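You operate a simulated robot arm through the tools that you are given. There is no shell and no other tool. Be economical: measure what you need, move in short steps, check, and stop when the job is done.

The job below is to be done with a simulated robot arm. You get a single attempt, and the scene is never put back.

JOB
Latch the blue sprung clamp in the jig, wind its wing bolt tight and stand it in the green tray.
Fine: wind it to its stop while the orange lever holds the clamp; turn the lever back; leave the other clamps alone.

The check looks at the end state, three seconds after you hand in, the way a careful person would. Anything else that was tipped, shoved, dropped, spilled or broken makes it a failure.

ROBOT AND FRAMES
A 6-joint arm with a two-finger parallel gripper, fixed in place. Base frame: the origin is at the foot of the arm, x ahead of it, y to its left, z up; the work surface is at about z = 860. Lengths are in mm, angles in rad, forces in N, time in s.
With the tool pointing down near the work surface it reaches from about 260 to 680 mm from the base axis. Its first joint turns from -1.152 to 1.152 rad. Payload 2.9 kg.
Tool frame: the origin (TCP) lies between the finger pads and is the grasp point; the fingertips stand 30 mm ahead of it; z points along the fingers, y is the line along which they close. The gripper opens to 110 mm. The fingers are 20 mm wide and 10 mm thick; the gripper's body (48 by 112 mm) begins 55 mm behind the TCP.
Orientation is that of the tool frame in the base frame, as [roll, pitch, yaw] about the fixed x, y, z axes, in that order (R = Rz(yaw) Ry(pitch) Rx(roll)). With the fingers straight down and closing along the base's y, the tool's x points along the base's -x, its y along +y and its z along -z.

CONTROLS
- The arm moves only by the tool apply_moves. Its argument "targets" is a list of rows, each an object of numbers (a shift or turn left out is 0, a gripper value left out holds the last): "dx", "dy", "dz": the shift along the tool's x, y, z in units of 40 mm (1.0 is 40 mm); "wx", "wy", "wz": the turn, a rotation vector about the tool's x, y, z in units of 4 degrees (1.0 is 4 degrees); "gripper": the gripper command, from -1 (shut) to 1 (fully open), values between in proportion. In form: [{"dx": .., "dy": .., "dz": .., "wx": .., "wy": .., "wz": .., "gripper": ..}, ...]. A call has 1 to 20 rows; each row shifts and turns the commanded pose from where the row before left it, along the tool's axes as they then stand. A call with a number of a shift or a turn outside -1 to 1 is refused whole. Rows are played at 5 a second. More than 50 mm and 0.15 rad between two rows, or a gripper value outside its range, and nothing of the call is played. A pose out of reach is approached as far as the arm can. The call stops where the force on the tool passes 40 N (or 10 N more than at its start, if that is more) or the arm is blocked; 0.2 s more then pass. Each finger travels about 108 mm/s and halts on what it meets, pressing with about 39 N; the grip force reading is that of the motor and also rises with nothing between the fingers. The clock runs only during rows and for 0.2 s after the last one: add rows that do not move to give the fingers time. The reply holds the time, the measured pose of the TCP, the force on the tool along the base axes, the opening and the grip force, in the units named above and with some noise.
- Cameras (640 x 400 px; columns grow to the right, rows downward): "scene" is fixed at [93.5, 444.6, 1397.1]; the picture's right is [-0.61, -0.79, 0.00], its down [-0.34, 0.26, -0.90] and it looks along [0.71, -0.55, -0.43] (base axes); focal length 294 px, centre (320, 200). "wrist" rides on the gripper at [72, 17, -103] in the tool frame; the picture's right is [-0.23, 0.97, 0.00], its down [-0.76, -0.18, -0.62] and it looks along [-0.61, -0.14, 0.78] (tool axes); focal length 222 px, centre (320, 200). There is no depth. A picture from a camera that has moved, and an enlarged one, comes with that camera's place and axes in the base frame and with its lens.
- capture(camera): a new picture of that camera. No time passes.
- close_up(camera, box): a new picture of the part [left, top, right, bottom] of that camera's present view, enlarged. No time passes.
- hand_in(): hands the job in; it is judged then, once.

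Work in short steps. Places have to be worked out from the pictures, the camera data and where the tool is seen: move nearer, look again, correct. Check each grasp and each placing, and mend what went wrong. You have 120 turns and 84 pictures in all, those below and enlarged ones among them. Open the gripper and draw the arm clear of the work before you hand the job in, unless the task says otherwise; then end with one line.

The tools are called by a JSON object that holds its "name" and its "arguments". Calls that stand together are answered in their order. apply_moves: Moves the arm, as the interface text tells. Its arguments: {"type":"object","properties":{"targets":{"type":"array","items":{"type":"object","properties":{"dx":{"type":"number"},"dy":{"type":"number"},"dz":{"type":"number"},"wx":{"type":"number"},"wy":{"type":"number"},"wz":{"type":"number"},"gripper":{"type":"number"}}}}},"required":["targets"]} The other tools are called the same way: capture (camera) takes a picture; close_up (camera, box) takes an enlarged picture of a part of a camera's view; hand_in () hands the job in.

At the start:

```text
time: 0.0
eef_pos: [382.0, -71.5, 1249.2]
tool_rot: [-3.14, -0.001, -3.141]
contact_force: [-0.7, -0.1, 0.2]
gripper_width: 109.9
grip_force: 0.1
```

scene: 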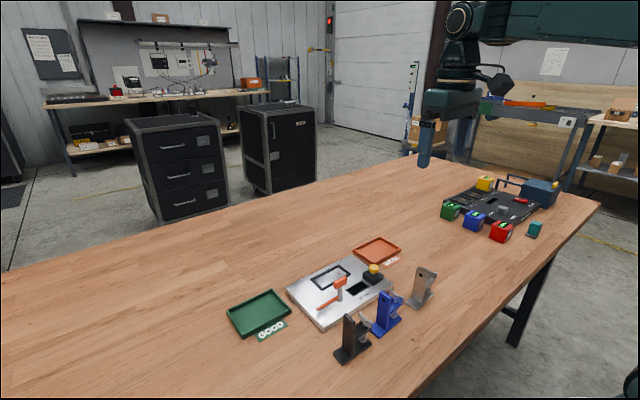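
wrist: 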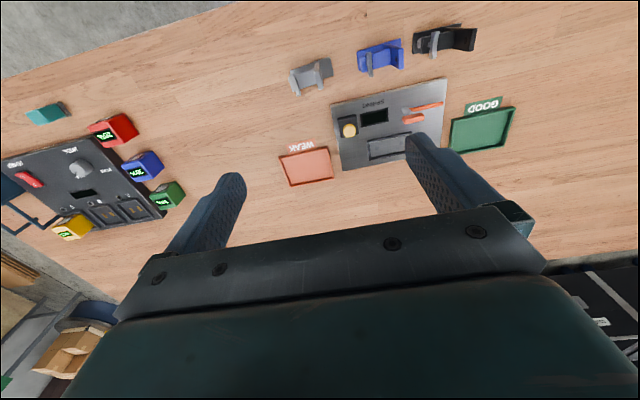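

I look closely at the jig and the clamps first.

{"name": "close_up", "arguments": {"camera": "scene", "box": [220, 220, 460, 370]}}

{"name": "close_up", "arguments": {"camera": "wrist", "box": [270, 10, 530, 190]}}

```text
2.67 times, centred on (340, 295) of scene
camera zoom: at [93.5, 444.6, 1397.1], right [-0.61, -0.79, 0.0], down [-0.34, 0.26, -0.9], along [0.71, -0.55, -0.43], focal length 785 px, centre (267, -53)
```

zoom: 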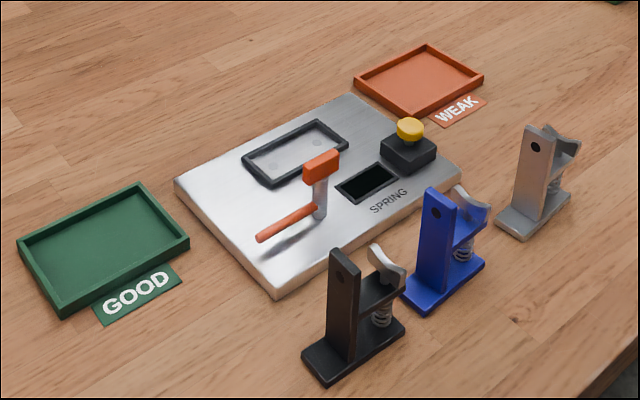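

```text
2.22 times, centred on (400, 100) of wrist
camera zoom: at [309.8, -53.0, 1352.6], right [0.23, 0.97, 0.0], down [0.76, -0.18, 0.62], along [0.61, -0.14, -0.78], focal length 494 px, centre (142, 422)
```

zoom: 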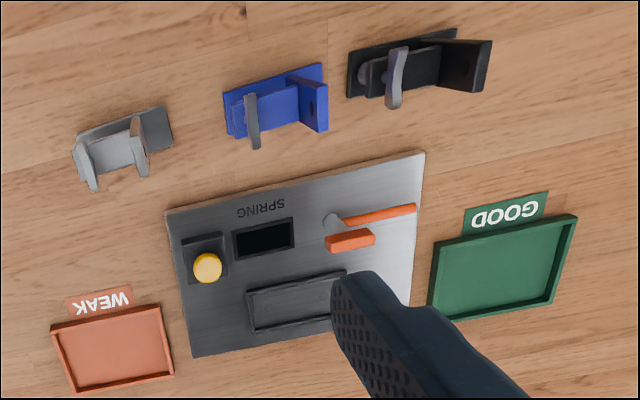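

The jig is at about x 450–612, y −62..171, and the blue clamp is near (390, 46). I lower the wrist camera toward the clamps for a better look.

{"name": "apply_moves", "arguments": {"targets": [{"dx": 0.3, "dy": 0.3, "dz": 0.7}, {"dx": 0.3, "dy": 0.3, "dz": 0.7}, {"dx": 0.3, "dy": 0.3, "dz": 0.7}, {"dx": 0.3, "dy": 0.3, "dz": 0.7}, {"dx": 0.3, "dy": 0.3, "dz": 0.7}, {"dx": 0.3, "dy": 0.3, "dz": 0.7}, {"dx": 0.2, "dy": 0.3, "dz": 0.3}, {}]}}

{"name": "capture", "arguments": {"camera": "wrist"}}

{"name": "close_up", "arguments": {"camera": "scene", "box": [330, 260, 450, 365]}}

{"name": "close_up", "arguments": {"camera": "scene", "box": [280, 245, 400, 330]}}

```text
time: 1.8
eef_pos: [299.6, 11.8, 1069.9]
tool_rot: [-3.141, -0.001, -3.14]
contact_force: [-0.1, -0.6, -0.4]
gripper_width: 110.1
grip_force: 0.1
```

```text
79 pictures are left
camera wrist: at [228.7, 30.8, 1173.5], right [0.23, 0.97, 0.0], down [0.76, -0.18, 0.62], along [0.61, -0.14, -0.78], focal length 222 px, centre (320, 200)
```

wrist: 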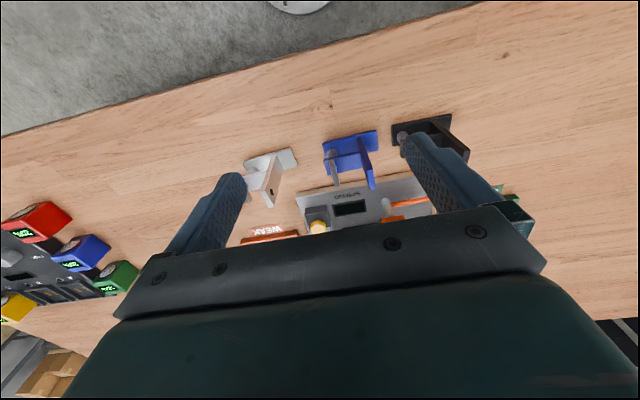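

```text
3.81 times, centred on (390, 312) of scene
camera zoom: at [93.4, 444.6, 1397.1], right [-0.61, -0.79, 0.0], down [-0.34, 0.26, -0.9], along [0.71, -0.55, -0.43], focal length 1121 px, centre (53, -229)
```

zoom: 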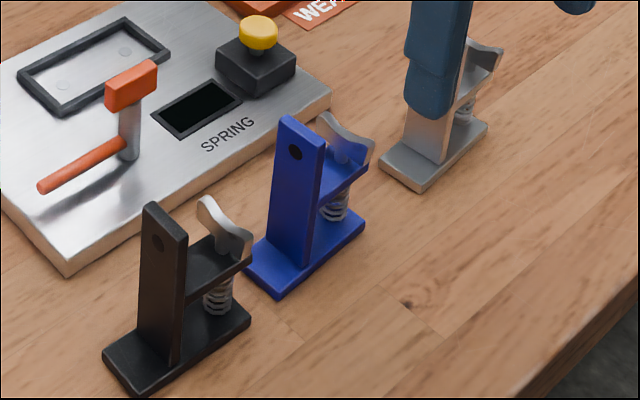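

```text
4.71 times, centred on (340, 288) of scene
camera zoom: at [93.4, 444.6, 1397.1], right [-0.61, -0.79, 0.0], down [-0.34, 0.26, -0.9], along [0.71, -0.55, -0.43], focal length 1385 px, centre (226, -212)
```

zoom: 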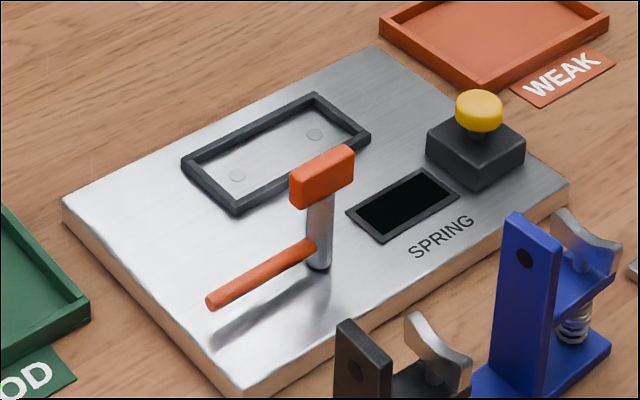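

Clamp base measures about x 364–393, y 0–72, and the nest about x 541–588, y −6..92. Zooming the current wrist view for clamp details.

{"name": "close_up", "arguments": {"camera": "wrist", "box": [230, 100, 480, 256]}}

{"name": "close_up", "arguments": {"camera": "scene", "box": [365, 280, 415, 340]}}

```text
2.56 times, centred on (355, 178) of wrist
camera zoom: at [228.7, 30.8, 1173.5], right [0.23, 0.97, 0.0], down [0.76, -0.18, 0.62], along [0.61, -0.14, -0.78], focal length 569 px, centre (230, 256)
```

zoom: 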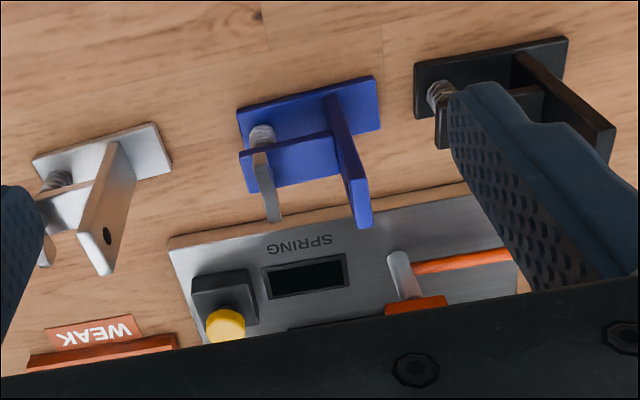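

```text
6.67 times, centred on (390, 310) of scene
camera zoom: at [93.4, 444.6, 1397.1], right [-0.61, -0.79, 0.0], down [-0.34, 0.26, -0.9], along [0.71, -0.55, -0.43], focal length 1962 px, centre (-147, -533)
```

zoom: 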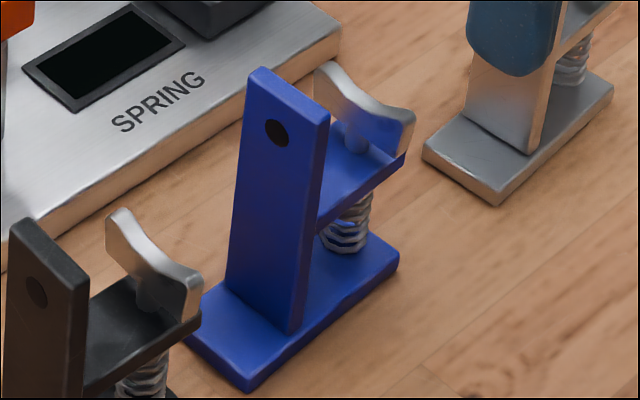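

The blue upright is about y 45–54, x 366–391, top z≈957. I move above it and start turning the tool by −90° so the fingers close along x.

{"name": "apply_moves", "arguments": {"targets": [{"dx": -0.66, "dy": 0.31, "gripper": 0.2}, {"dx": -0.66, "dy": 0.31}, {"dx": -0.66, "dy": 0.31}, {"wz": -1}, {"wz": -1}, {"wz": -1}, {"wz": -1}, {"wz": -1}, {"wz": -1}, {"wz": -1}, {"wz": -1}, {"wz": -1}, {"wz": -1}, {"wz": -1}, {"wz": -1}, {"wz": -1}, {"wz": -1}, {"wz": -1}, {"wz": -1}, {"wz": -1}]}}

{"name": "apply_moves", "arguments": {"targets": [{"wz": -1}, {"wz": -1}, {"wz": -1}, {"wz": -1}, {"wz": -1}, {"wz": -0.5}, {}]}}

{"name": "capture", "arguments": {"camera": "wrist"}}

{"name": "close_up", "arguments": {"camera": "scene", "box": [310, 220, 470, 360]}}

```text
time: 6.0
eef_pos: [380.8, 51.3, 1070.1]
tool_rot: [-3.141, -0.001, -1.952]
contact_force: [0.4, -0.2, -0.3]
gripper_width: 66.3
grip_force: 0.1
```

```text
time: 7.6
eef_pos: [381.4, 49.4, 1069.1]
tool_rot: [-3.141, 0.001, -1.57]
contact_force: [0.3, 0.4, -0.7]
gripper_width: 66.1
grip_force: 0.1
```

```text
74 pictures are left
camera wrist: at [365.0, -21.2, 1172.9], right [-0.97, 0.23, 0.0], down [0.18, 0.76, 0.62], along [0.14, 0.61, -0.78], focal length 222 px, centre (320, 200)
```

wrist: 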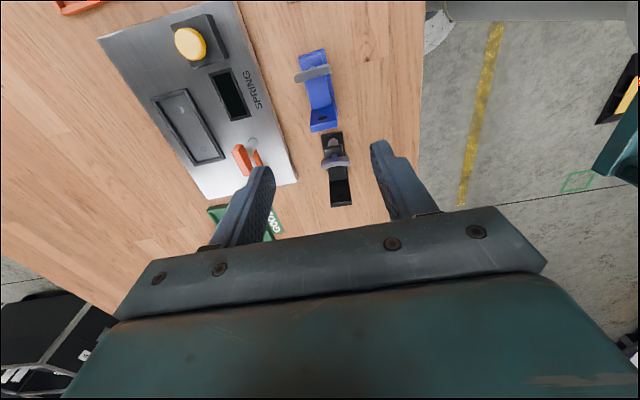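

```text
2.86 times, centred on (390, 290) of scene
camera zoom: at [93.5, 444.6, 1397.1], right [-0.61, -0.79, 0.0], down [-0.34, 0.26, -0.9], along [0.71, -0.55, -0.43], focal length 841 px, centre (120, -57)
```

zoom: 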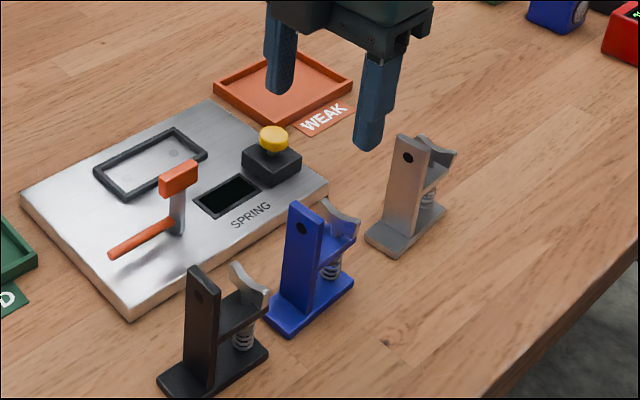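

The tool is at (381, 49). I zoom the wrist view to recheck the blue clamp's lateral position.

{"name": "close_up", "arguments": {"camera": "wrist", "box": [230, 40, 390, 210]}}

```text
2.35 times, centred on (310, 125) of wrist
camera zoom: at [365.0, -21.2, 1172.9], right [-0.97, 0.23, 0.0], down [0.18, 0.76, 0.62], along [0.14, 0.61, -0.78], focal length 523 px, centre (344, 376)
```

zoom: 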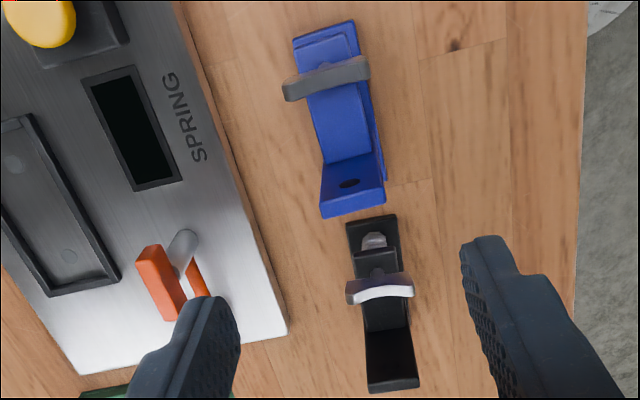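

Fingers and both cameras agree; the upright's centre is about (380, 52). I descend to TCP z≈928 around it with the fingers open 66 mm.

{"name": "apply_moves", "arguments": {"targets": [{"dx": -0.06, "dy": 0.04, "dz": 0.7}, {"dz": 0.7}, {"dz": 0.7}, {"dz": 0.7}, {"dz": 0.7}, {}]}}

{"name": "capture", "arguments": {"camera": "wrist"}}

{"name": "close_up", "arguments": {"camera": "scene", "box": [330, 240, 450, 350]}}

```text
time: 9.0
eef_pos: [380.0, 53.6, 928.3]
tool_rot: [3.141, -0.003, -1.571]
contact_force: [0.7, -0.3, -1.3]
gripper_width: 65.9
grip_force: 0.0
```

```text
71 pictures are left
camera wrist: at [363.7, -17.8, 1032.2], right [-0.97, 0.23, 0.0], down [0.18, 0.76, 0.62], along [0.14, 0.61, -0.78], focal length 222 px, centre (320, 200)
```

wrist: 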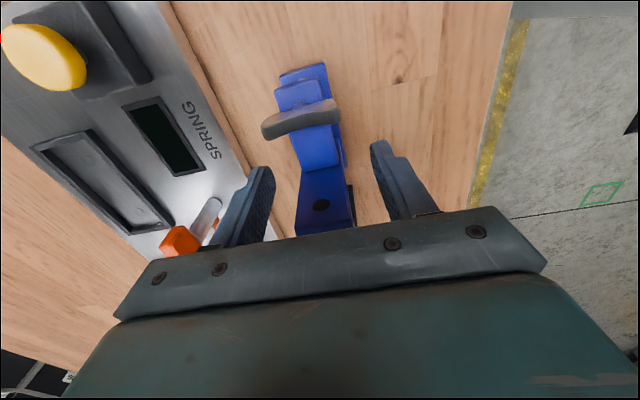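

```text
3.64 times, centred on (390, 295) of scene
camera zoom: at [93.5, 444.6, 1397.1], right [-0.61, -0.79, 0.0], down [-0.34, 0.26, -0.9], along [0.71, -0.55, -0.43], focal length 1070 px, centre (66, -146)
```

zoom: 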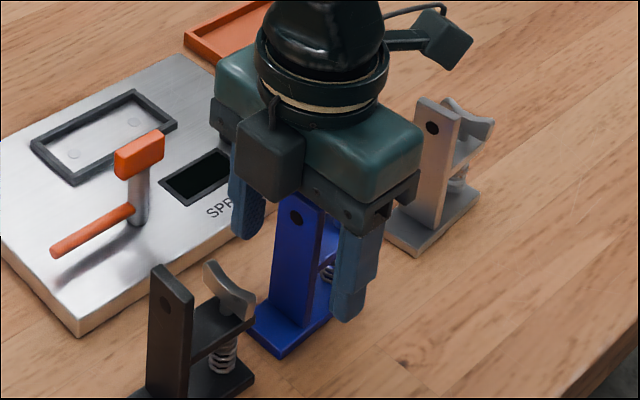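

The fingers straddle the upright with clearance. I close on it.

{"name": "apply_moves", "arguments": {"targets": [{"gripper": -0.2}, {"gripper": -0.6}, {"gripper": -1}, {}, {}]}}

{"name": "close_up", "arguments": {"camera": "scene", "box": [330, 240, 450, 350]}}

```text
time: 10.2
eef_pos: [379.6, 53.8, 929.8]
tool_rot: [3.141, -0.001, -1.571]
contact_force: [1.0, 0.2, -0.1]
gripper_width: 27.6
grip_force: 39.4
```

```text
3.64 times, centred on (390, 295) of scene
camera zoom: at [93.5, 444.6, 1397.1], right [-0.61, -0.79, 0.0], down [-0.34, 0.26, -0.9], along [0.71, -0.55, -0.43], focal length 1070 px, centre (66, -146)
```

zoom: 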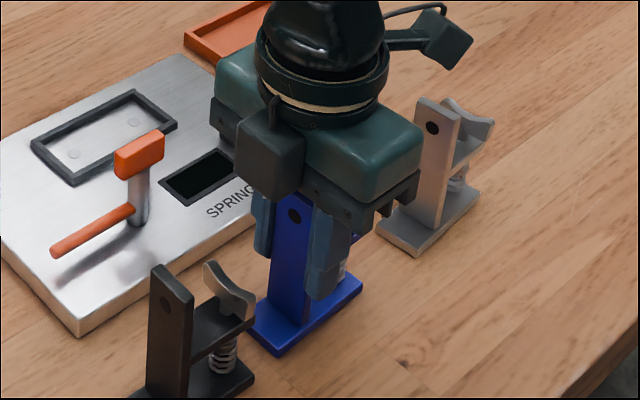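

Grip is firm at 27.6 mm. I lift 120 mm and move over the nest at about (565, 60).

{"name": "apply_moves", "arguments": {"targets": [{"dz": -0.5}, {"dz": -0.5}, {"dz": -0.7}, {"dz": -0.7}, {"dz": -0.7}, {"dy": -0.58}, {"dy": -0.58}, {"dy": -0.58}, {"dy": -0.58}, {"dy": -0.58}, {"dy": -0.58}, {"dy": -0.58}, {"dy": -0.58, "dx": -0.15}, {}]}}

{"name": "capture", "arguments": {"camera": "wrist"}}

{"name": "close_up", "arguments": {"camera": "scene", "box": [270, 190, 420, 330]}}

```text
time: 13.2
eef_pos: [565.6, 60.3, 1053.1]
tool_rot: [3.141, -0.001, -1.571]
contact_force: [0.1, -0.1, -2.3]
gripper_width: 27.7
grip_force: 38.9
```

```text
68 pictures are left
camera wrist: at [548.8, -11.5, 1156.9], right [-0.97, 0.23, 0.0], down [0.18, 0.76, 0.62], along [0.14, 0.61, -0.78], focal length 222 px, centre (320, 200)
```

wrist: 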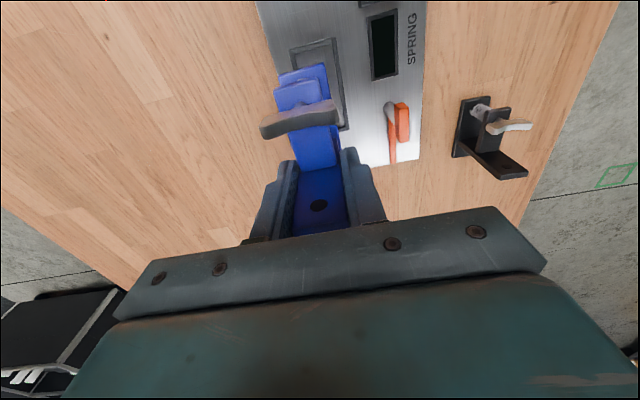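

```text
2.86 times, centred on (345, 260) of scene
camera zoom: at [93.5, 444.6, 1397.1], right [-0.61, -0.79, 0.0], down [-0.34, 0.26, -0.9], along [0.71, -0.55, -0.43], focal length 841 px, centre (249, 29)
```

zoom: 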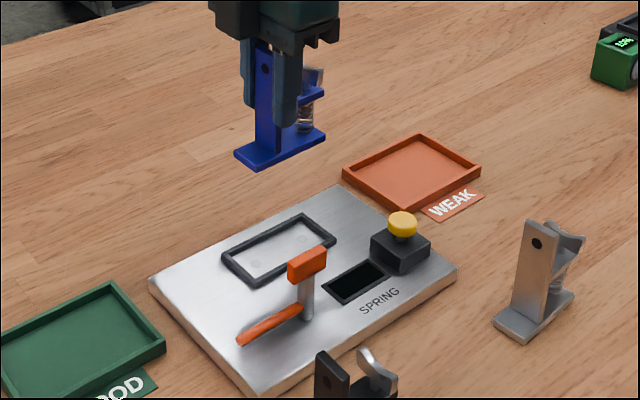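

I measure the nest precisely from both cameras before lowering.

{"name": "close_up", "arguments": {"camera": "wrist", "box": [250, 0, 440, 170]}}

{"name": "close_up", "arguments": {"camera": "scene", "box": [335, 255, 395, 310]}}

{"name": "close_up", "arguments": {"camera": "scene", "box": [345, 195, 405, 255]}}

```text
2.35 times, centred on (345, 85) of wrist
camera zoom: at [548.8, -11.5, 1156.9], right [-0.97, 0.23, 0.0], down [0.18, 0.76, 0.62], along [0.14, 0.61, -0.78], focal length 523 px, centre (261, 471)
```

zoom: 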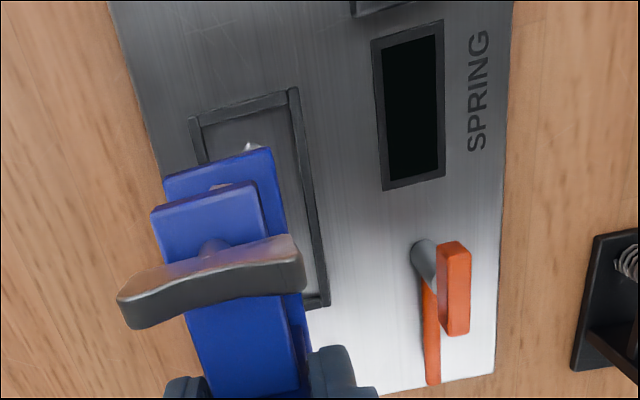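

```text
7.27 times, centred on (365, 282) of scene
camera zoom: at [93.5, 444.6, 1397.1], right [-0.61, -0.79, 0.0], down [-0.34, 0.26, -0.9], along [0.71, -0.55, -0.43], focal length 2140 px, centre (-7, -400)
```

zoom: 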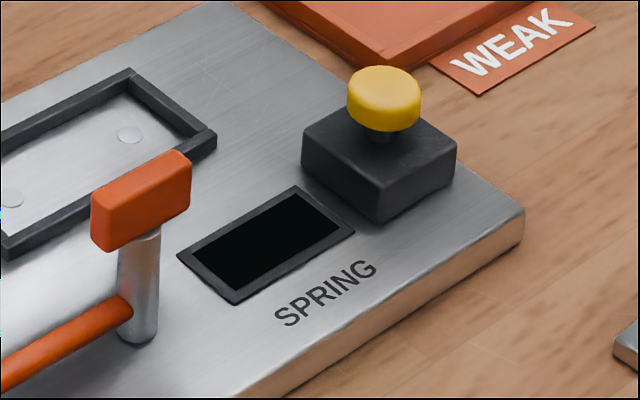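

```text
6.67 times, centred on (375, 225) of scene
camera zoom: at [93.5, 444.6, 1397.1], right [-0.61, -0.79, 0.0], down [-0.34, 0.26, -0.9], along [0.71, -0.55, -0.43], focal length 1962 px, centre (-47, 33)
```

zoom: 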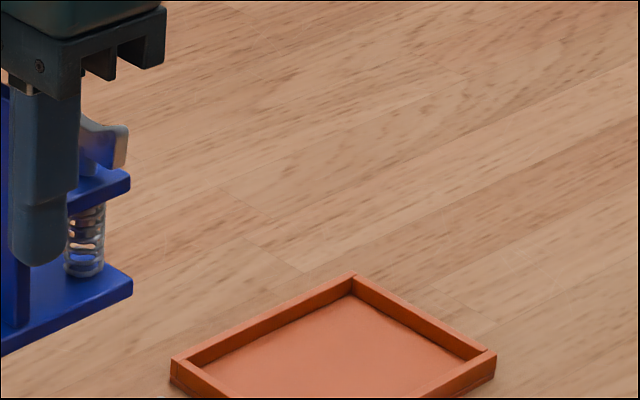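

Combining both cameras, the nest's centre is nearer (560, 48). I shift there and descend to about 15 mm above the nest for a relative check.

{"name": "apply_moves", "arguments": {"targets": [{"dx": -0.12, "dy": 0.12}, {"dz": 0.5}, {"dz": 0.5}, {"dz": 0.5}, {"dz": 0.5}, {"dz": 0.2}, {}]}}

{"name": "close_up", "arguments": {"camera": "wrist", "box": [240, 30, 400, 180]}}

{"name": "close_up", "arguments": {"camera": "scene", "box": [300, 220, 380, 300]}}

```text
time: 14.8
eef_pos: [558.7, 63.4, 964.5]
tool_rot: [-3.141, 0.001, -1.572]
contact_force: [1.2, 0.7, -2.2]
gripper_width: 27.9
grip_force: 39.2
```

```text
2.67 times, centred on (320, 105) of wrist
camera zoom: at [542.9, -8.0, 1068.2], right [-0.97, 0.23, 0.0], down [0.18, 0.76, 0.62], along [0.14, 0.61, -0.78], focal length 592 px, centre (320, 453)
```

zoom: 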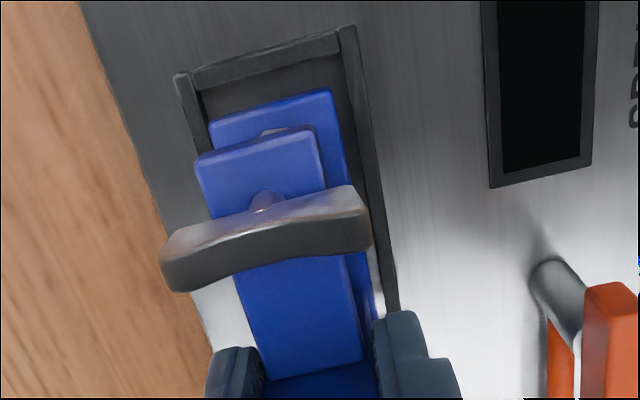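

```text
5.00 times, centred on (340, 260) of scene
camera zoom: at [93.5, 444.6, 1397.1], right [-0.61, -0.79, 0.0], down [-0.34, 0.26, -0.9], along [0.71, -0.55, -0.43], focal length 1472 px, centre (220, -100)
```

zoom: 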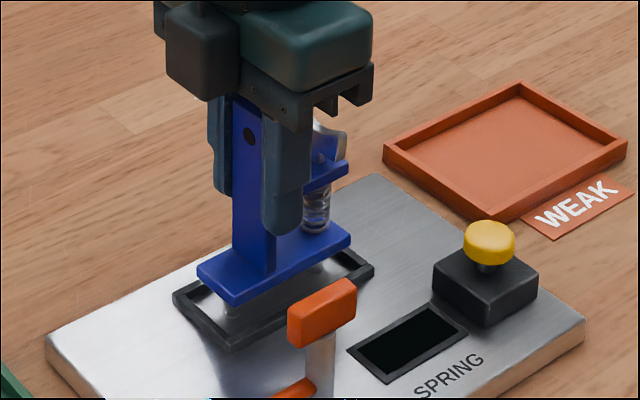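

Relative offsets are within about 2 mm in both views. I nudge +2 mm in y, −1 mm in x and lower in small steps.

{"name": "apply_moves", "arguments": {"targets": [{"dx": -0.05, "dy": 0.025}, {"dz": 0.1}, {"dz": 0.1}, {"dz": 0.1}, {}]}}

{"name": "close_up", "arguments": {"camera": "wrist", "box": [240, 30, 400, 180]}}

{"name": "close_up", "arguments": {"camera": "scene", "box": [310, 240, 370, 300]}}

```text
time: 16.0
eef_pos: [558.6, 65.4, 953.0]
tool_rot: [3.141, 0.001, -1.571]
contact_force: [-1.1, 0.4, -1.7]
gripper_width: 28.0
grip_force: 38.9
```

```text
2.67 times, centred on (320, 105) of wrist
camera zoom: at [542.3, -5.9, 1056.6], right [-0.97, 0.23, 0.0], down [0.18, 0.76, 0.62], along [0.14, 0.61, -0.78], focal length 592 px, centre (320, 453)
```

zoom: 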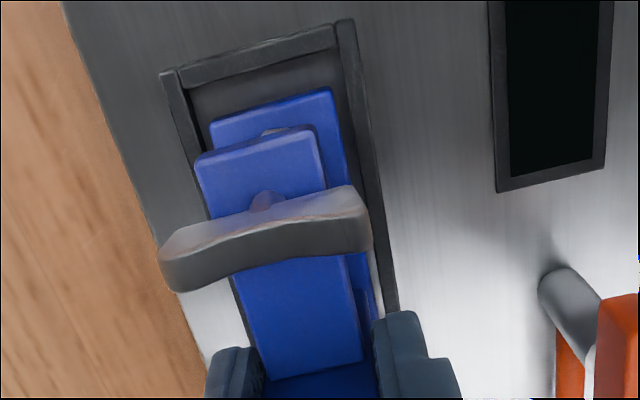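

```text
6.67 times, centred on (340, 270) of scene
camera zoom: at [93.5, 444.6, 1397.1], right [-0.61, -0.79, 0.0], down [-0.34, 0.26, -0.9], along [0.71, -0.55, -0.43], focal length 1962 px, centre (187, -267)
```

zoom: 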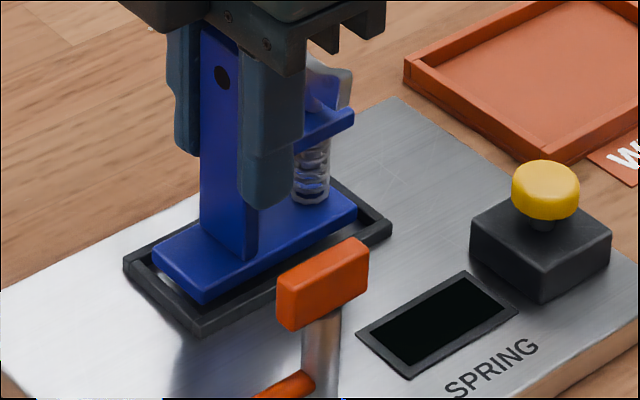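

The base sits within the nest's inner outline. I lower the last ~10 mm in 2 mm steps.

{"name": "apply_moves", "arguments": {"targets": [{"dz": 0.05, "dy": 0.015}, {"dz": 0.05}, {"dz": 0.05}, {"dz": 0.05}, {"dz": 0.05}, {}]}}

{"name": "close_up", "arguments": {"camera": "scene", "box": [310, 240, 370, 300]}}

```text
time: 17.4
eef_pos: [557.8, 65.9, 945.3]
tool_rot: [-3.141, -0.001, -1.57]
contact_force: [-4.7, -0.6, 13.5]
gripper_width: 27.7
grip_force: 38.9
```

```text
6.67 times, centred on (340, 270) of scene
camera zoom: at [93.1, 444.5, 1397.1], right [-0.61, -0.79, 0.0], down [-0.34, 0.26, -0.9], along [0.72, -0.55, -0.43], focal length 1962 px, centre (187, -267)
```

zoom: 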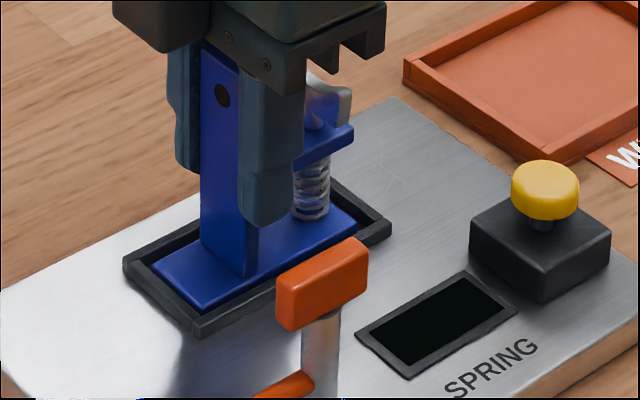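

Contact of 13.5 N at bottom z≈875.5, consistent with the nest floor. I check with the wrist camera.

{"name": "close_up", "arguments": {"camera": "wrist", "box": [240, 30, 400, 180]}}

```text
2.67 times, centred on (320, 105) of wrist
camera zoom: at [542.0, -6.3, 1048.3], right [-0.97, 0.23, 0.0], down [0.18, 0.76, 0.62], along [0.14, 0.61, -0.78], focal length 592 px, centre (320, 453)
```

zoom: 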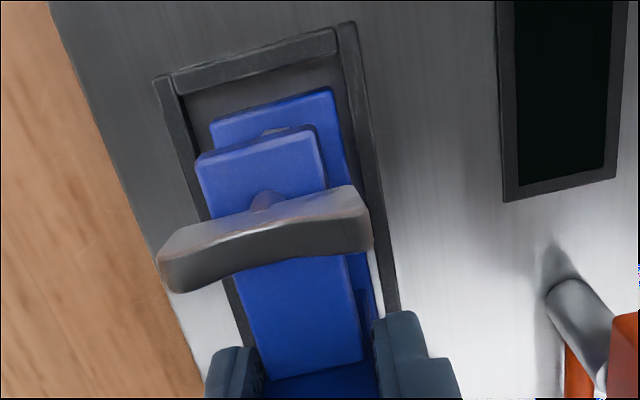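

Seated with gaps on all sides. I release to 55 mm and rise clear.

{"name": "apply_moves", "arguments": {"targets": [{"dz": -0.05}, {"gripper": -0.3}, {"gripper": 0.0}, {}, {"dz": -0.5}, {"dz": -0.5}, {"dz": -0.7}, {"dz": -0.7}, {"dz": -0.7}, {}]}}

{"name": "capture", "arguments": {"camera": "wrist"}}

{"name": "close_up", "arguments": {"camera": "scene", "box": [280, 210, 400, 320]}}

```text
time: 19.6
eef_pos: [560.0, 63.3, 1069.6]
tool_rot: [-3.14, 0.001, -1.569]
contact_force: [0.5, -1.0, -0.1]
gripper_width: 54.9
grip_force: 0.1
```

```text
57 pictures are left
camera wrist: at [544.3, -7.6, 1173.4], right [-0.97, 0.23, 0.0], down [0.18, 0.76, 0.62], along [0.14, 0.61, -0.78], focal length 222 px, centre (320, 200)
```

wrist: 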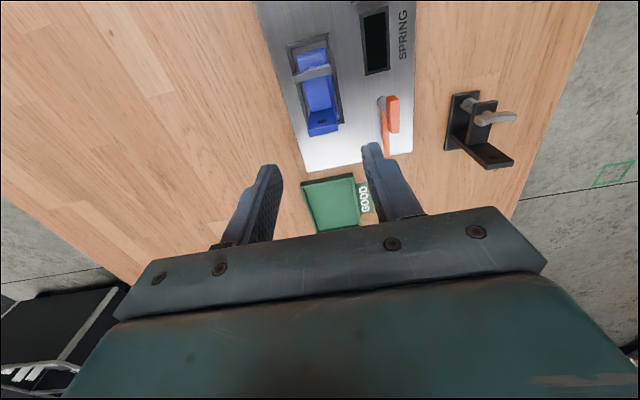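

```text
3.64 times, centred on (340, 265) of scene
camera zoom: at [93.5, 444.6, 1397.1], right [-0.61, -0.79, 0.0], down [-0.34, 0.26, -0.9], along [0.71, -0.55, -0.43], focal length 1070 px, centre (247, -36)
```

zoom: 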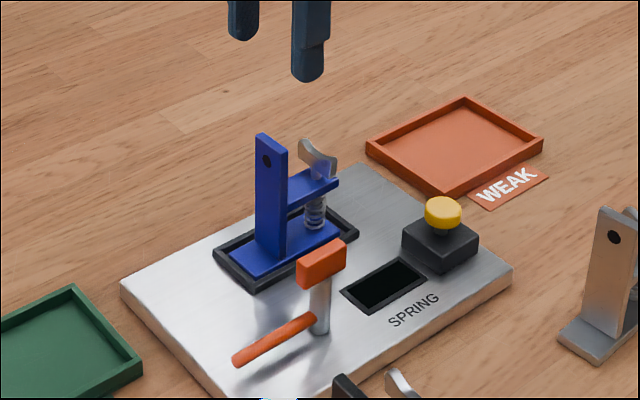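

The clamp stands in the nest. Now a close look at the lever from above.

{"name": "close_up", "arguments": {"camera": "wrist", "box": [280, 30, 430, 180]}}

{"name": "close_up", "arguments": {"camera": "scene", "box": [305, 265, 365, 325]}}

```text
2.67 times, centred on (355, 105) of wrist
camera zoom: at [544.3, -7.6, 1173.4], right [-0.97, 0.23, 0.0], down [0.18, 0.76, 0.62], along [0.14, 0.61, -0.78], focal length 592 px, centre (227, 453)
```

zoom: 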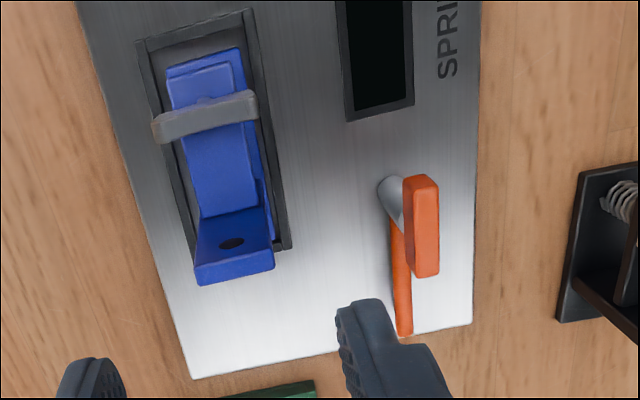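

```text
6.67 times, centred on (335, 295) of scene
camera zoom: at [93.5, 444.6, 1397.1], right [-0.61, -0.79, 0.0], down [-0.34, 0.26, -0.9], along [0.71, -0.55, -0.43], focal length 1962 px, centre (220, -433)
```

zoom: 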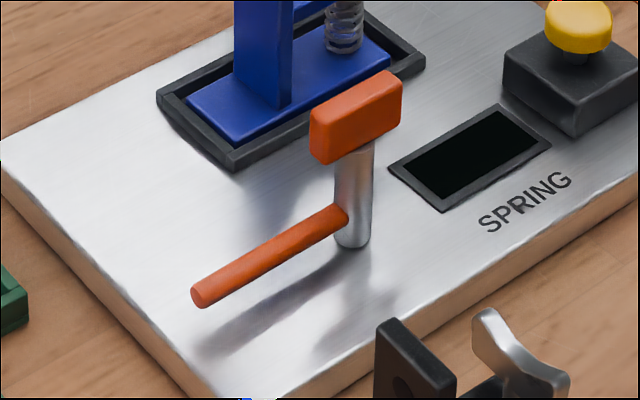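

Post axis is about (487, 86), head top z≈940, long along y; a clockwise quarter turn would swing the low handle over the clamp's foot. I move over the head and come part-way down.

{"name": "apply_moves", "arguments": {"targets": [{"dx": -0.19, "dy": 0.61}, {"dx": -0.19, "dy": 0.61}, {"dx": -0.19, "dy": 0.61}, {"dz": 0.55}, {"dz": 0.55}, {"dz": 0.55}, {}]}}

{"name": "capture", "arguments": {"camera": "wrist"}}

{"name": "close_up", "arguments": {"camera": "scene", "box": [290, 220, 390, 320]}}

```text
time: 21.2
eef_pos: [486.4, 88.7, 1003.8]
tool_rot: [-3.141, 0.001, -1.571]
contact_force: [0.7, 0.0, -0.7]
gripper_width: 54.8
grip_force: 0.0
```

```text
53 pictures are left
camera wrist: at [470.3, 17.0, 1106.5], right [-0.97, 0.23, 0.0], down [0.18, 0.76, 0.62], along [0.14, 0.61, -0.78], focal length 222 px, centre (320, 200)
```

wrist: 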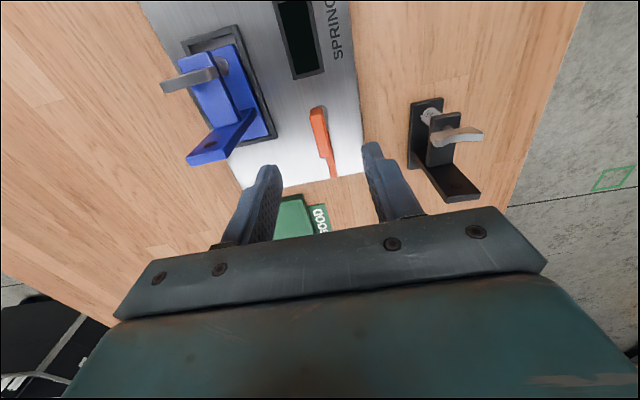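

```text
4.00 times, centred on (340, 270) of scene
camera zoom: at [93.5, 444.6, 1397.1], right [-0.61, -0.79, 0.0], down [-0.34, 0.26, -0.9], along [0.71, -0.55, -0.43], focal length 1177 px, centre (240, -80)
```

zoom: 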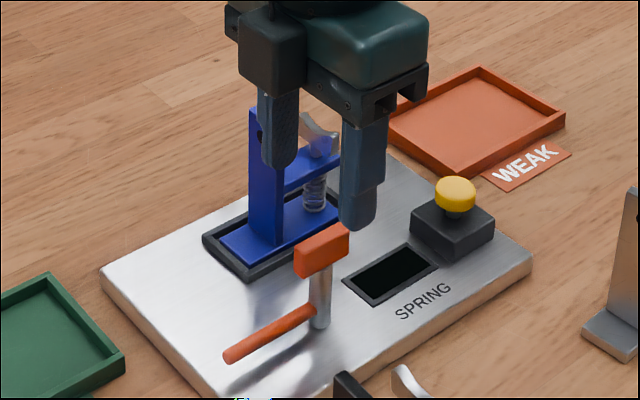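

I zoom to pin down the head centre along y.

{"name": "close_up", "arguments": {"camera": "wrist", "box": [280, 80, 380, 190]}}

```text
3.64 times, centred on (330, 135) of wrist
camera zoom: at [470.3, 17.0, 1106.5], right [-0.97, 0.23, 0.0], down [0.18, 0.76, 0.62], along [0.14, 0.61, -0.78], focal length 808 px, centre (284, 436)
```

zoom: 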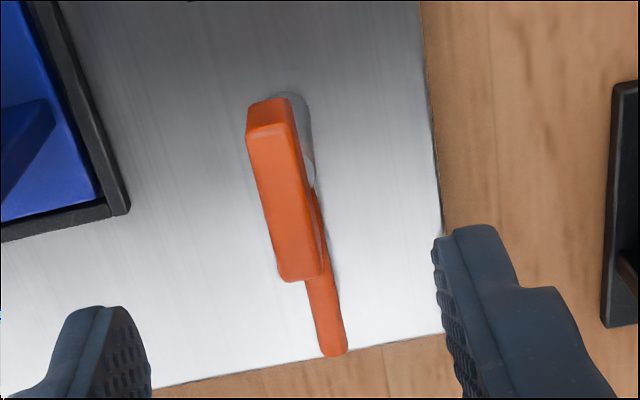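

Head centre is (486, 86), matching the post. I shift −2.5 mm in y, descend to z≈942 and close on the head.

{"name": "apply_moves", "arguments": {"targets": [{"dx": 0.065, "dz": 0.5}, {"dz": 0.5}, {"dz": 0.5}, {}, {"gripper": -0.4}, {"gripper": -1}, {}, {}]}}

{"name": "close_up", "arguments": {"camera": "scene", "box": [290, 220, 390, 320]}}

```text
time: 23.0
eef_pos: [485.9, 85.0, 943.4]
tool_rot: [3.14, 0.0, -1.57]
contact_force: [-0.1, -0.7, -1.4]
gripper_width: 13.6
grip_force: 45.1
```

```text
4.00 times, centred on (340, 270) of scene
camera zoom: at [93.5, 444.6, 1397.1], right [-0.61, -0.79, 0.0], down [-0.34, 0.26, -0.9], along [0.71, -0.55, -0.43], focal length 1177 px, centre (240, -80)
```

zoom: 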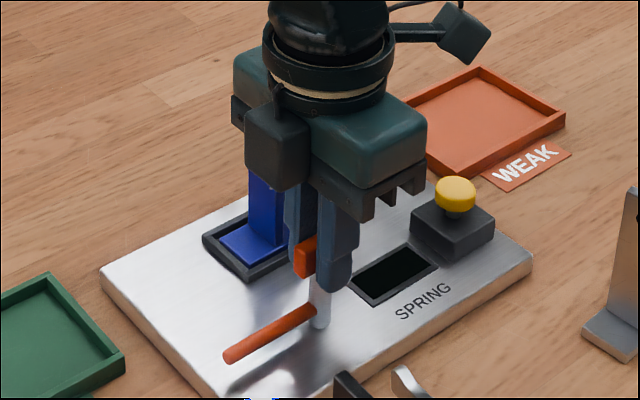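

The head is gripped (13.6 mm). I turn it clockwise (wz+) about 20° and look.

{"name": "apply_moves", "arguments": {"targets": [{"wz": 1}, {"wz": 1}, {"wz": 1}, {"wz": 1}, {"wz": 1}, {}]}}

{"name": "close_up", "arguments": {"camera": "scene", "box": [290, 220, 390, 320]}}

```text
time: 24.4
eef_pos: [485.4, 85.9, 943.5]
tool_rot: [3.141, 0.0, -1.921]
contact_force: [4.5, -4.4, -1.8]
gripper_width: 13.6
grip_force: 45.0
```

```text
4.00 times, centred on (340, 270) of scene
camera zoom: at [93.6, 444.5, 1397.1], right [-0.61, -0.79, 0.0], down [-0.34, 0.26, -0.9], along [0.71, -0.55, -0.43], focal length 1177 px, centre (240, -80)
```

zoom: 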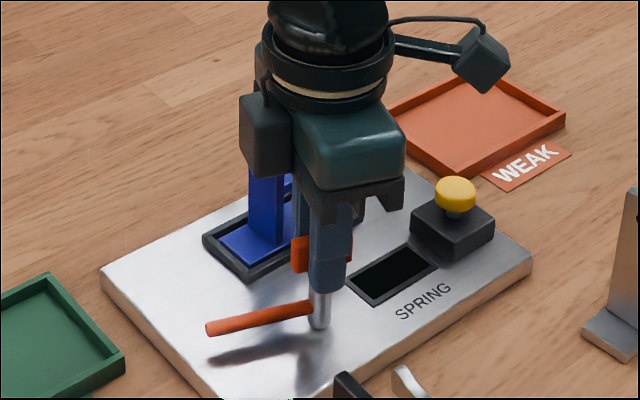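

It turns freely. Continuing another 40°.

{"name": "apply_moves", "arguments": {"targets": [{"wz": 1}, {"wz": 1}, {"wz": 1}, {"wz": 1}, {"wz": 1}, {"wz": 1}, {"wz": 1}, {"wz": 1}, {"wz": 1}, {"wz": 1}, {}]}}

{"name": "close_up", "arguments": {"camera": "scene", "box": [290, 220, 390, 320]}}

```text
time: 26.8
eef_pos: [485.5, 83.8, 943.2]
tool_rot: [-3.14, 0.002, -2.621]
contact_force: [15.3, -14.7, 2.0]
gripper_width: 13.5
grip_force: 45.3
```

```text
4.00 times, centred on (340, 270) of scene
camera zoom: at [93.8, 444.2, 1397.2], right [-0.61, -0.79, 0.0], down [-0.34, 0.26, -0.9], along [0.71, -0.55, -0.43], focal length 1177 px, centre (240, -80)
```

zoom: 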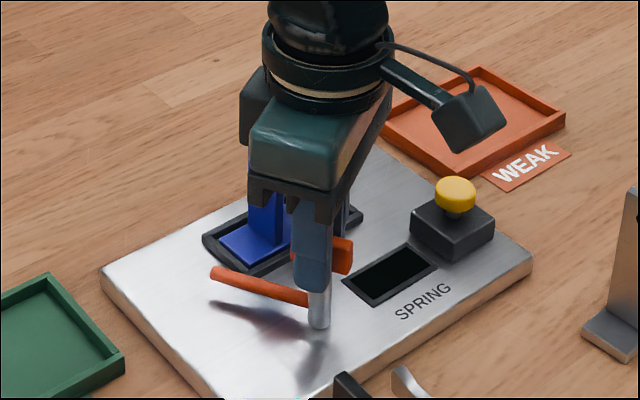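

Side force has grown to 21 N toward (+x, −y), so the tool is slightly off the post axis. I relieve by ~1.6 mm along tool −y.

{"name": "apply_moves", "arguments": {"targets": [{"dy": -0.04}, {}]}}

```text
time: 27.4
eef_pos: [485.0, 84.2, 943.4]
tool_rot: [3.14, 0.001, -2.617]
contact_force: [9.2, -8.0, 0.1]
gripper_width: 13.7
grip_force: 45.5
```

{"name": "apply_moves", "arguments": {"targets": [{"dy": -0.04}, {"wz": 1}, {"wz": 1}, {"wz": 1}, {"wz": 1}, {}]}}

```text
time: 28.8
eef_pos: [487.1, 83.3, 942.9]
tool_rot: [3.138, 0.0, -2.894]
contact_force: [-7.3, 17.2, 18.3]
gripper_width: 13.3
grip_force: 46.0
```

At 76° the forces changed (z +18, y +17), suggesting the handle reached something. I look.

{"name": "close_up", "arguments": {"camera": "scene", "box": [305, 240, 365, 310]}}

{"name": "capture", "arguments": {"camera": "wrist"}}

```text
5.71 times, centred on (335, 275) of scene
camera zoom: at [93.0, 445.0, 1396.9], right [-0.61, -0.79, 0.0], down [-0.34, 0.26, -0.9], along [0.72, -0.55, -0.43], focal length 1682 px, centre (234, -229)
```

zoom: 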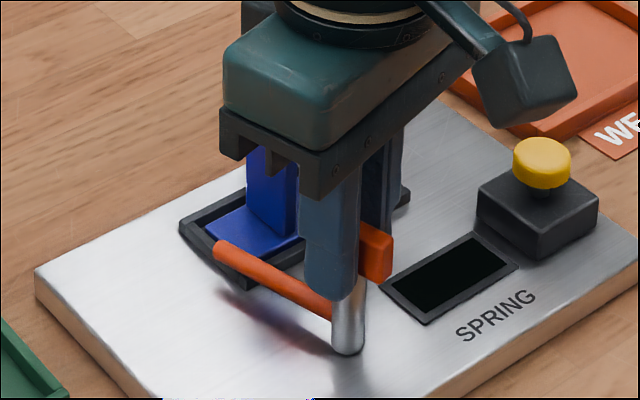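

```text
46 pictures are left
camera wrist: at [412.5, 84.1, 1047.0], right [-0.02, 1.0, 0.0], down [0.78, 0.01, 0.62], along [0.62, 0.01, -0.78], focal length 222 px, centre (320, 200)
```

wrist: 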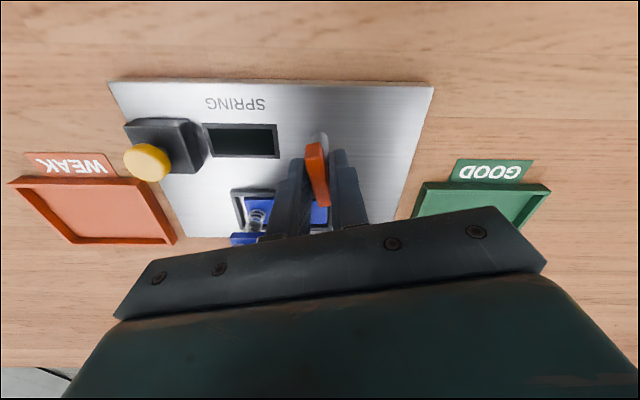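

{"name": "close_up", "arguments": {"camera": "scene", "box": [320, 264, 350, 294]}}

{"name": "close_up", "arguments": {"camera": "wrist", "box": [220, 120, 380, 250]}}

```text
13.33 times, centred on (335, 279) of scene
camera zoom: at [93.0, 445.0, 1396.9], right [-0.61, -0.79, 0.0], down [-0.34, 0.26, -0.9], along [0.72, -0.55, -0.43], focal length 3924 px, centre (120, -853)
```

zoom: 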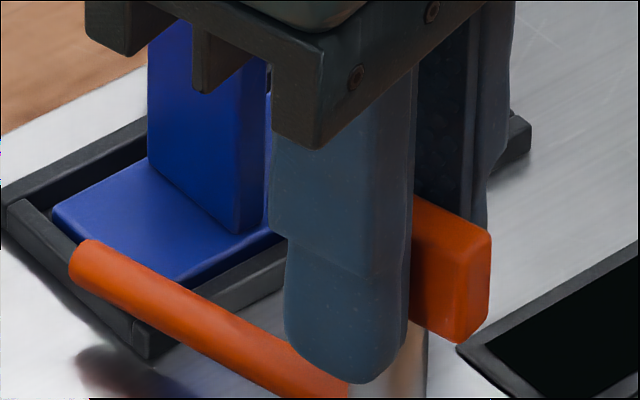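

```text
3.08 times, centred on (300, 185) of wrist
camera zoom: at [412.5, 84.1, 1047.0], right [-0.02, 1.0, 0.0], down [0.78, 0.01, 0.62], along [0.62, 0.01, -0.78], focal length 684 px, centre (382, 246)
```

zoom: 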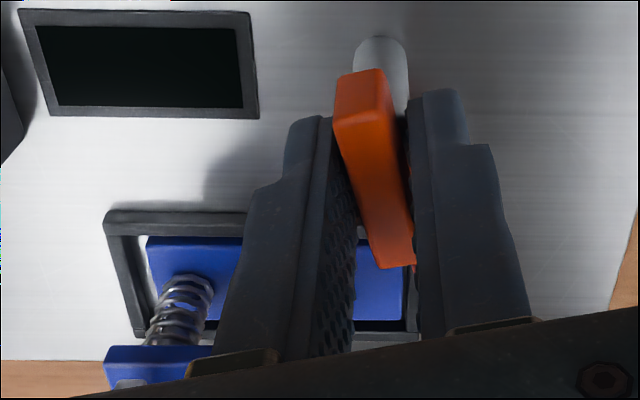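

The handle's tip is just reaching over the clamp's foot. I turn on gently in 4° steps.

{"name": "apply_moves", "arguments": {"targets": [{"wz": 1}, {}, {"wz": 1}, {}]}}

{"name": "close_up", "arguments": {"camera": "scene", "box": [315, 250, 365, 300]}}

```text
time: 29.8
eef_pos: [485.1, 84.7, 943.2]
tool_rot: [3.137, 0.0, -3.034]
contact_force: [-14.2, 21.2, 20.5]
gripper_width: 13.6
grip_force: 44.7
```

```text
8.00 times, centred on (340, 275) of scene
camera zoom: at [92.8, 445.0, 1396.9], right [-0.61, -0.79, 0.0], down [-0.34, 0.26, -0.9], along [0.72, -0.55, -0.43], focal length 2354 px, centre (160, -400)
```

zoom: 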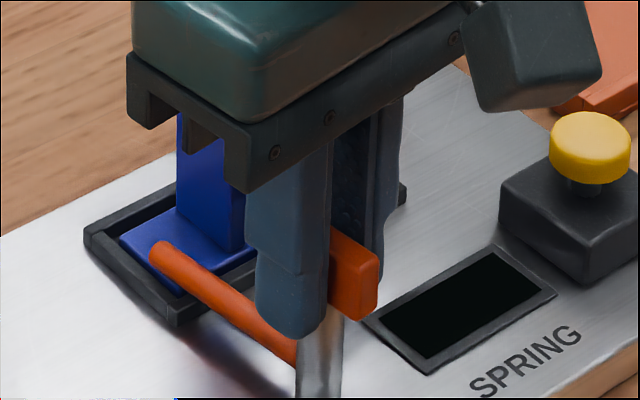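

The handle is now over the foot. I relieve the side load slightly and finish to 90°.

{"name": "apply_moves", "arguments": {"targets": [{"dx": 0.03, "dy": 0.05, "dz": -0.03}, {"wz": 0.8}, {"wz": 0.8}, {}]}}

{"name": "close_up", "arguments": {"camera": "scene", "box": [315, 250, 365, 300]}}

```text
time: 30.8
eef_pos: [486.2, 83.1, 944.4]
tool_rot: [3.14, 0.002, 3.133]
contact_force: [11.8, 5.3, -6.1]
gripper_width: 13.5
grip_force: 45.1
```

```text
8.00 times, centred on (340, 275) of scene
camera zoom: at [93.8, 444.7, 1397.0], right [-0.61, -0.79, 0.0], down [-0.34, 0.26, -0.9], along [0.71, -0.55, -0.43], focal length 2354 px, centre (160, -400)
```

zoom: 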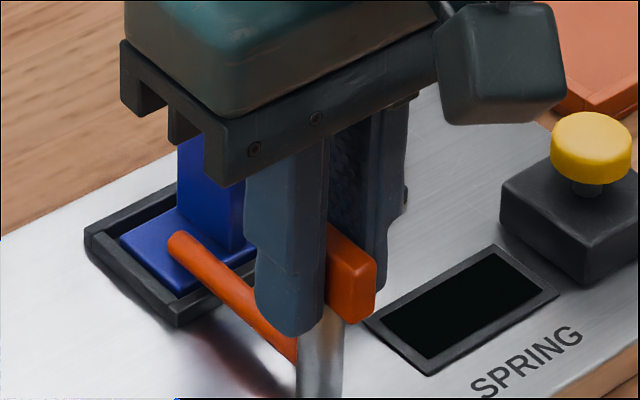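

Forces fell. I test whether a stop lies just beyond with another 4°.

{"name": "apply_moves", "arguments": {"targets": [{"wz": 0.6}, {"wz": 0.6}, {}]}}

{"name": "close_up", "arguments": {"camera": "scene", "box": [315, 250, 365, 300]}}

```text
time: 31.6
eef_pos: [487.2, 83.5, 944.0]
tool_rot: [-3.14, 0.001, 3.048]
contact_force: [11.1, -1.7, -9.8]
gripper_width: 13.3
grip_force: 45.3
```

```text
8.00 times, centred on (340, 275) of scene
camera zoom: at [93.9, 444.6, 1397.0], right [-0.61, -0.79, 0.0], down [-0.34, 0.26, -0.9], along [0.71, -0.55, -0.43], focal length 2354 px, centre (160, -400)
```

zoom: 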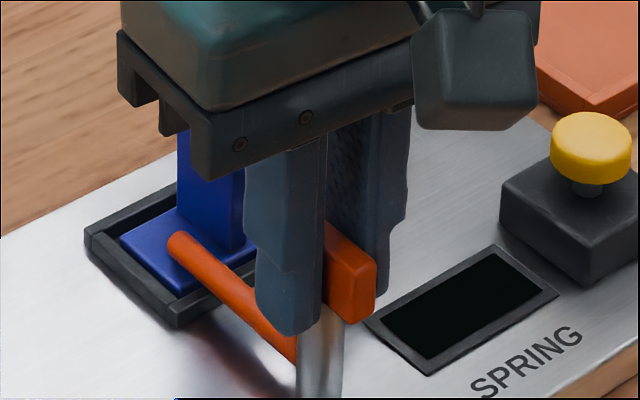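

The handle didn't move further: the lever is at its stop. I undo the slip angle, release and rise.

{"name": "apply_moves", "arguments": {"targets": [{"wz": -0.6}, {"wz": -0.6}, {"gripper": -0.3}, {"gripper": 0.0}, {}, {"dz": -0.5}, {"dz": -0.7}, {"dz": -0.7}, {"dz": -0.7}, {}]}}

{"name": "close_up", "arguments": {"camera": "scene", "box": [300, 230, 370, 310]}}

{"name": "capture", "arguments": {"camera": "wrist"}}

```text
time: 33.8
eef_pos: [486.7, 85.7, 1049.5]
tool_rot: [-3.141, 0.0, 3.134]
contact_force: [0.1, 0.1, 0.6]
gripper_width: 54.9
grip_force: 0.0
```

```text
5.00 times, centred on (335, 270) of scene
camera zoom: at [93.5, 444.6, 1397.1], right [-0.61, -0.79, 0.0], down [-0.34, 0.26, -0.9], along [0.71, -0.55, -0.43], focal length 1472 px, centre (245, -150)
```

zoom: 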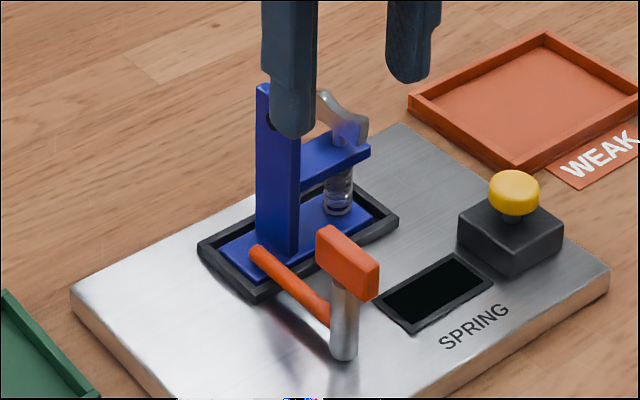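

```text
39 pictures are left
camera wrist: at [414.8, 102.9, 1152.7], right [0.23, 0.97, 0.0], down [0.76, -0.18, 0.62], along [0.61, -0.15, -0.78], focal length 222 px, centre (320, 200)
```

wrist: 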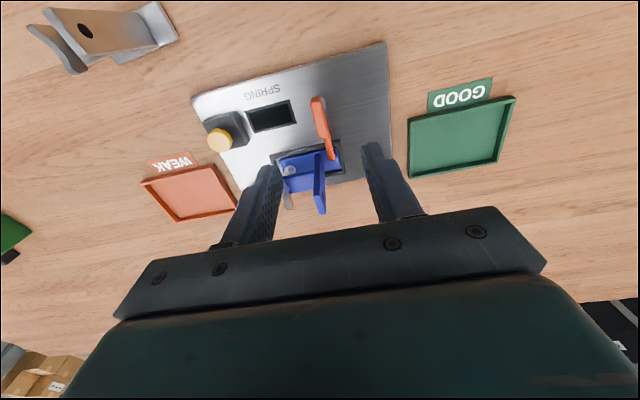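

Lever latched over the foot. I move above the wing (est. (558, 25), z≈947) with the fingers closing along y, opening ~38 mm.

{"name": "apply_moves", "arguments": {"targets": [{"dx": -0.6, "dy": -0.5, "gripper": -0.3}, {"dx": -0.6, "dy": -0.5}, {"dx": -0.6, "dy": -0.52}, {}]}}

{"name": "close_up", "arguments": {"camera": "wrist", "box": [220, 80, 420, 240]}}

{"name": "close_up", "arguments": {"camera": "scene", "box": [315, 235, 365, 285]}}

```text
time: 34.8
eef_pos: [558.9, 22.3, 1049.2]
tool_rot: [-3.142, 0.0, 3.134]
contact_force: [0.5, 0.4, 0.5]
gripper_width: 38.6
grip_force: 0.0
```

```text
2.50 times, centred on (320, 160) of wrist
camera zoom: at [487.4, 40.9, 1151.7], right [0.23, 0.97, 0.0], down [0.76, -0.18, 0.62], along [0.61, -0.15, -0.78], focal length 555 px, centre (320, 300)
```

zoom: 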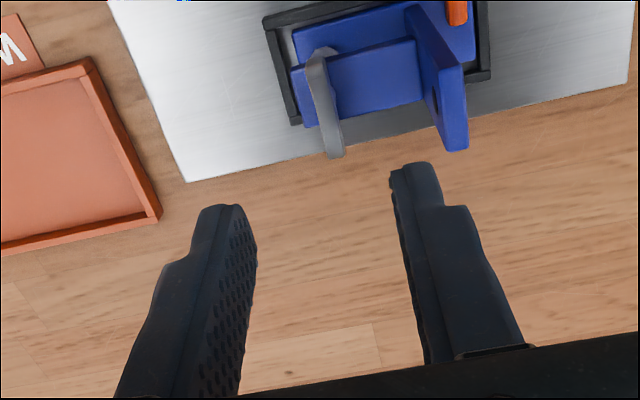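

```text
8.00 times, centred on (340, 260) of scene
camera zoom: at [93.5, 444.6, 1397.1], right [-0.61, -0.79, 0.0], down [-0.34, 0.26, -0.9], along [0.71, -0.55, -0.43], focal length 2354 px, centre (160, -280)
```

zoom: 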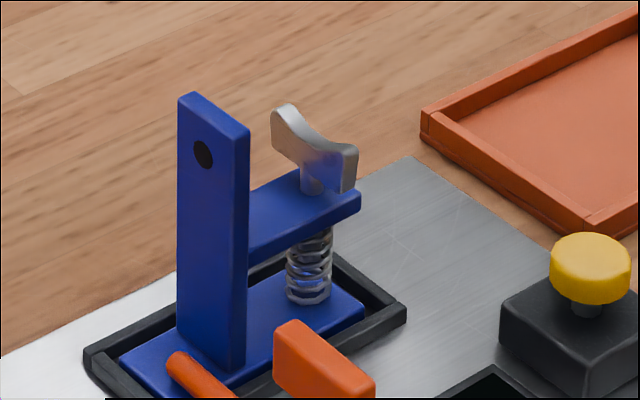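

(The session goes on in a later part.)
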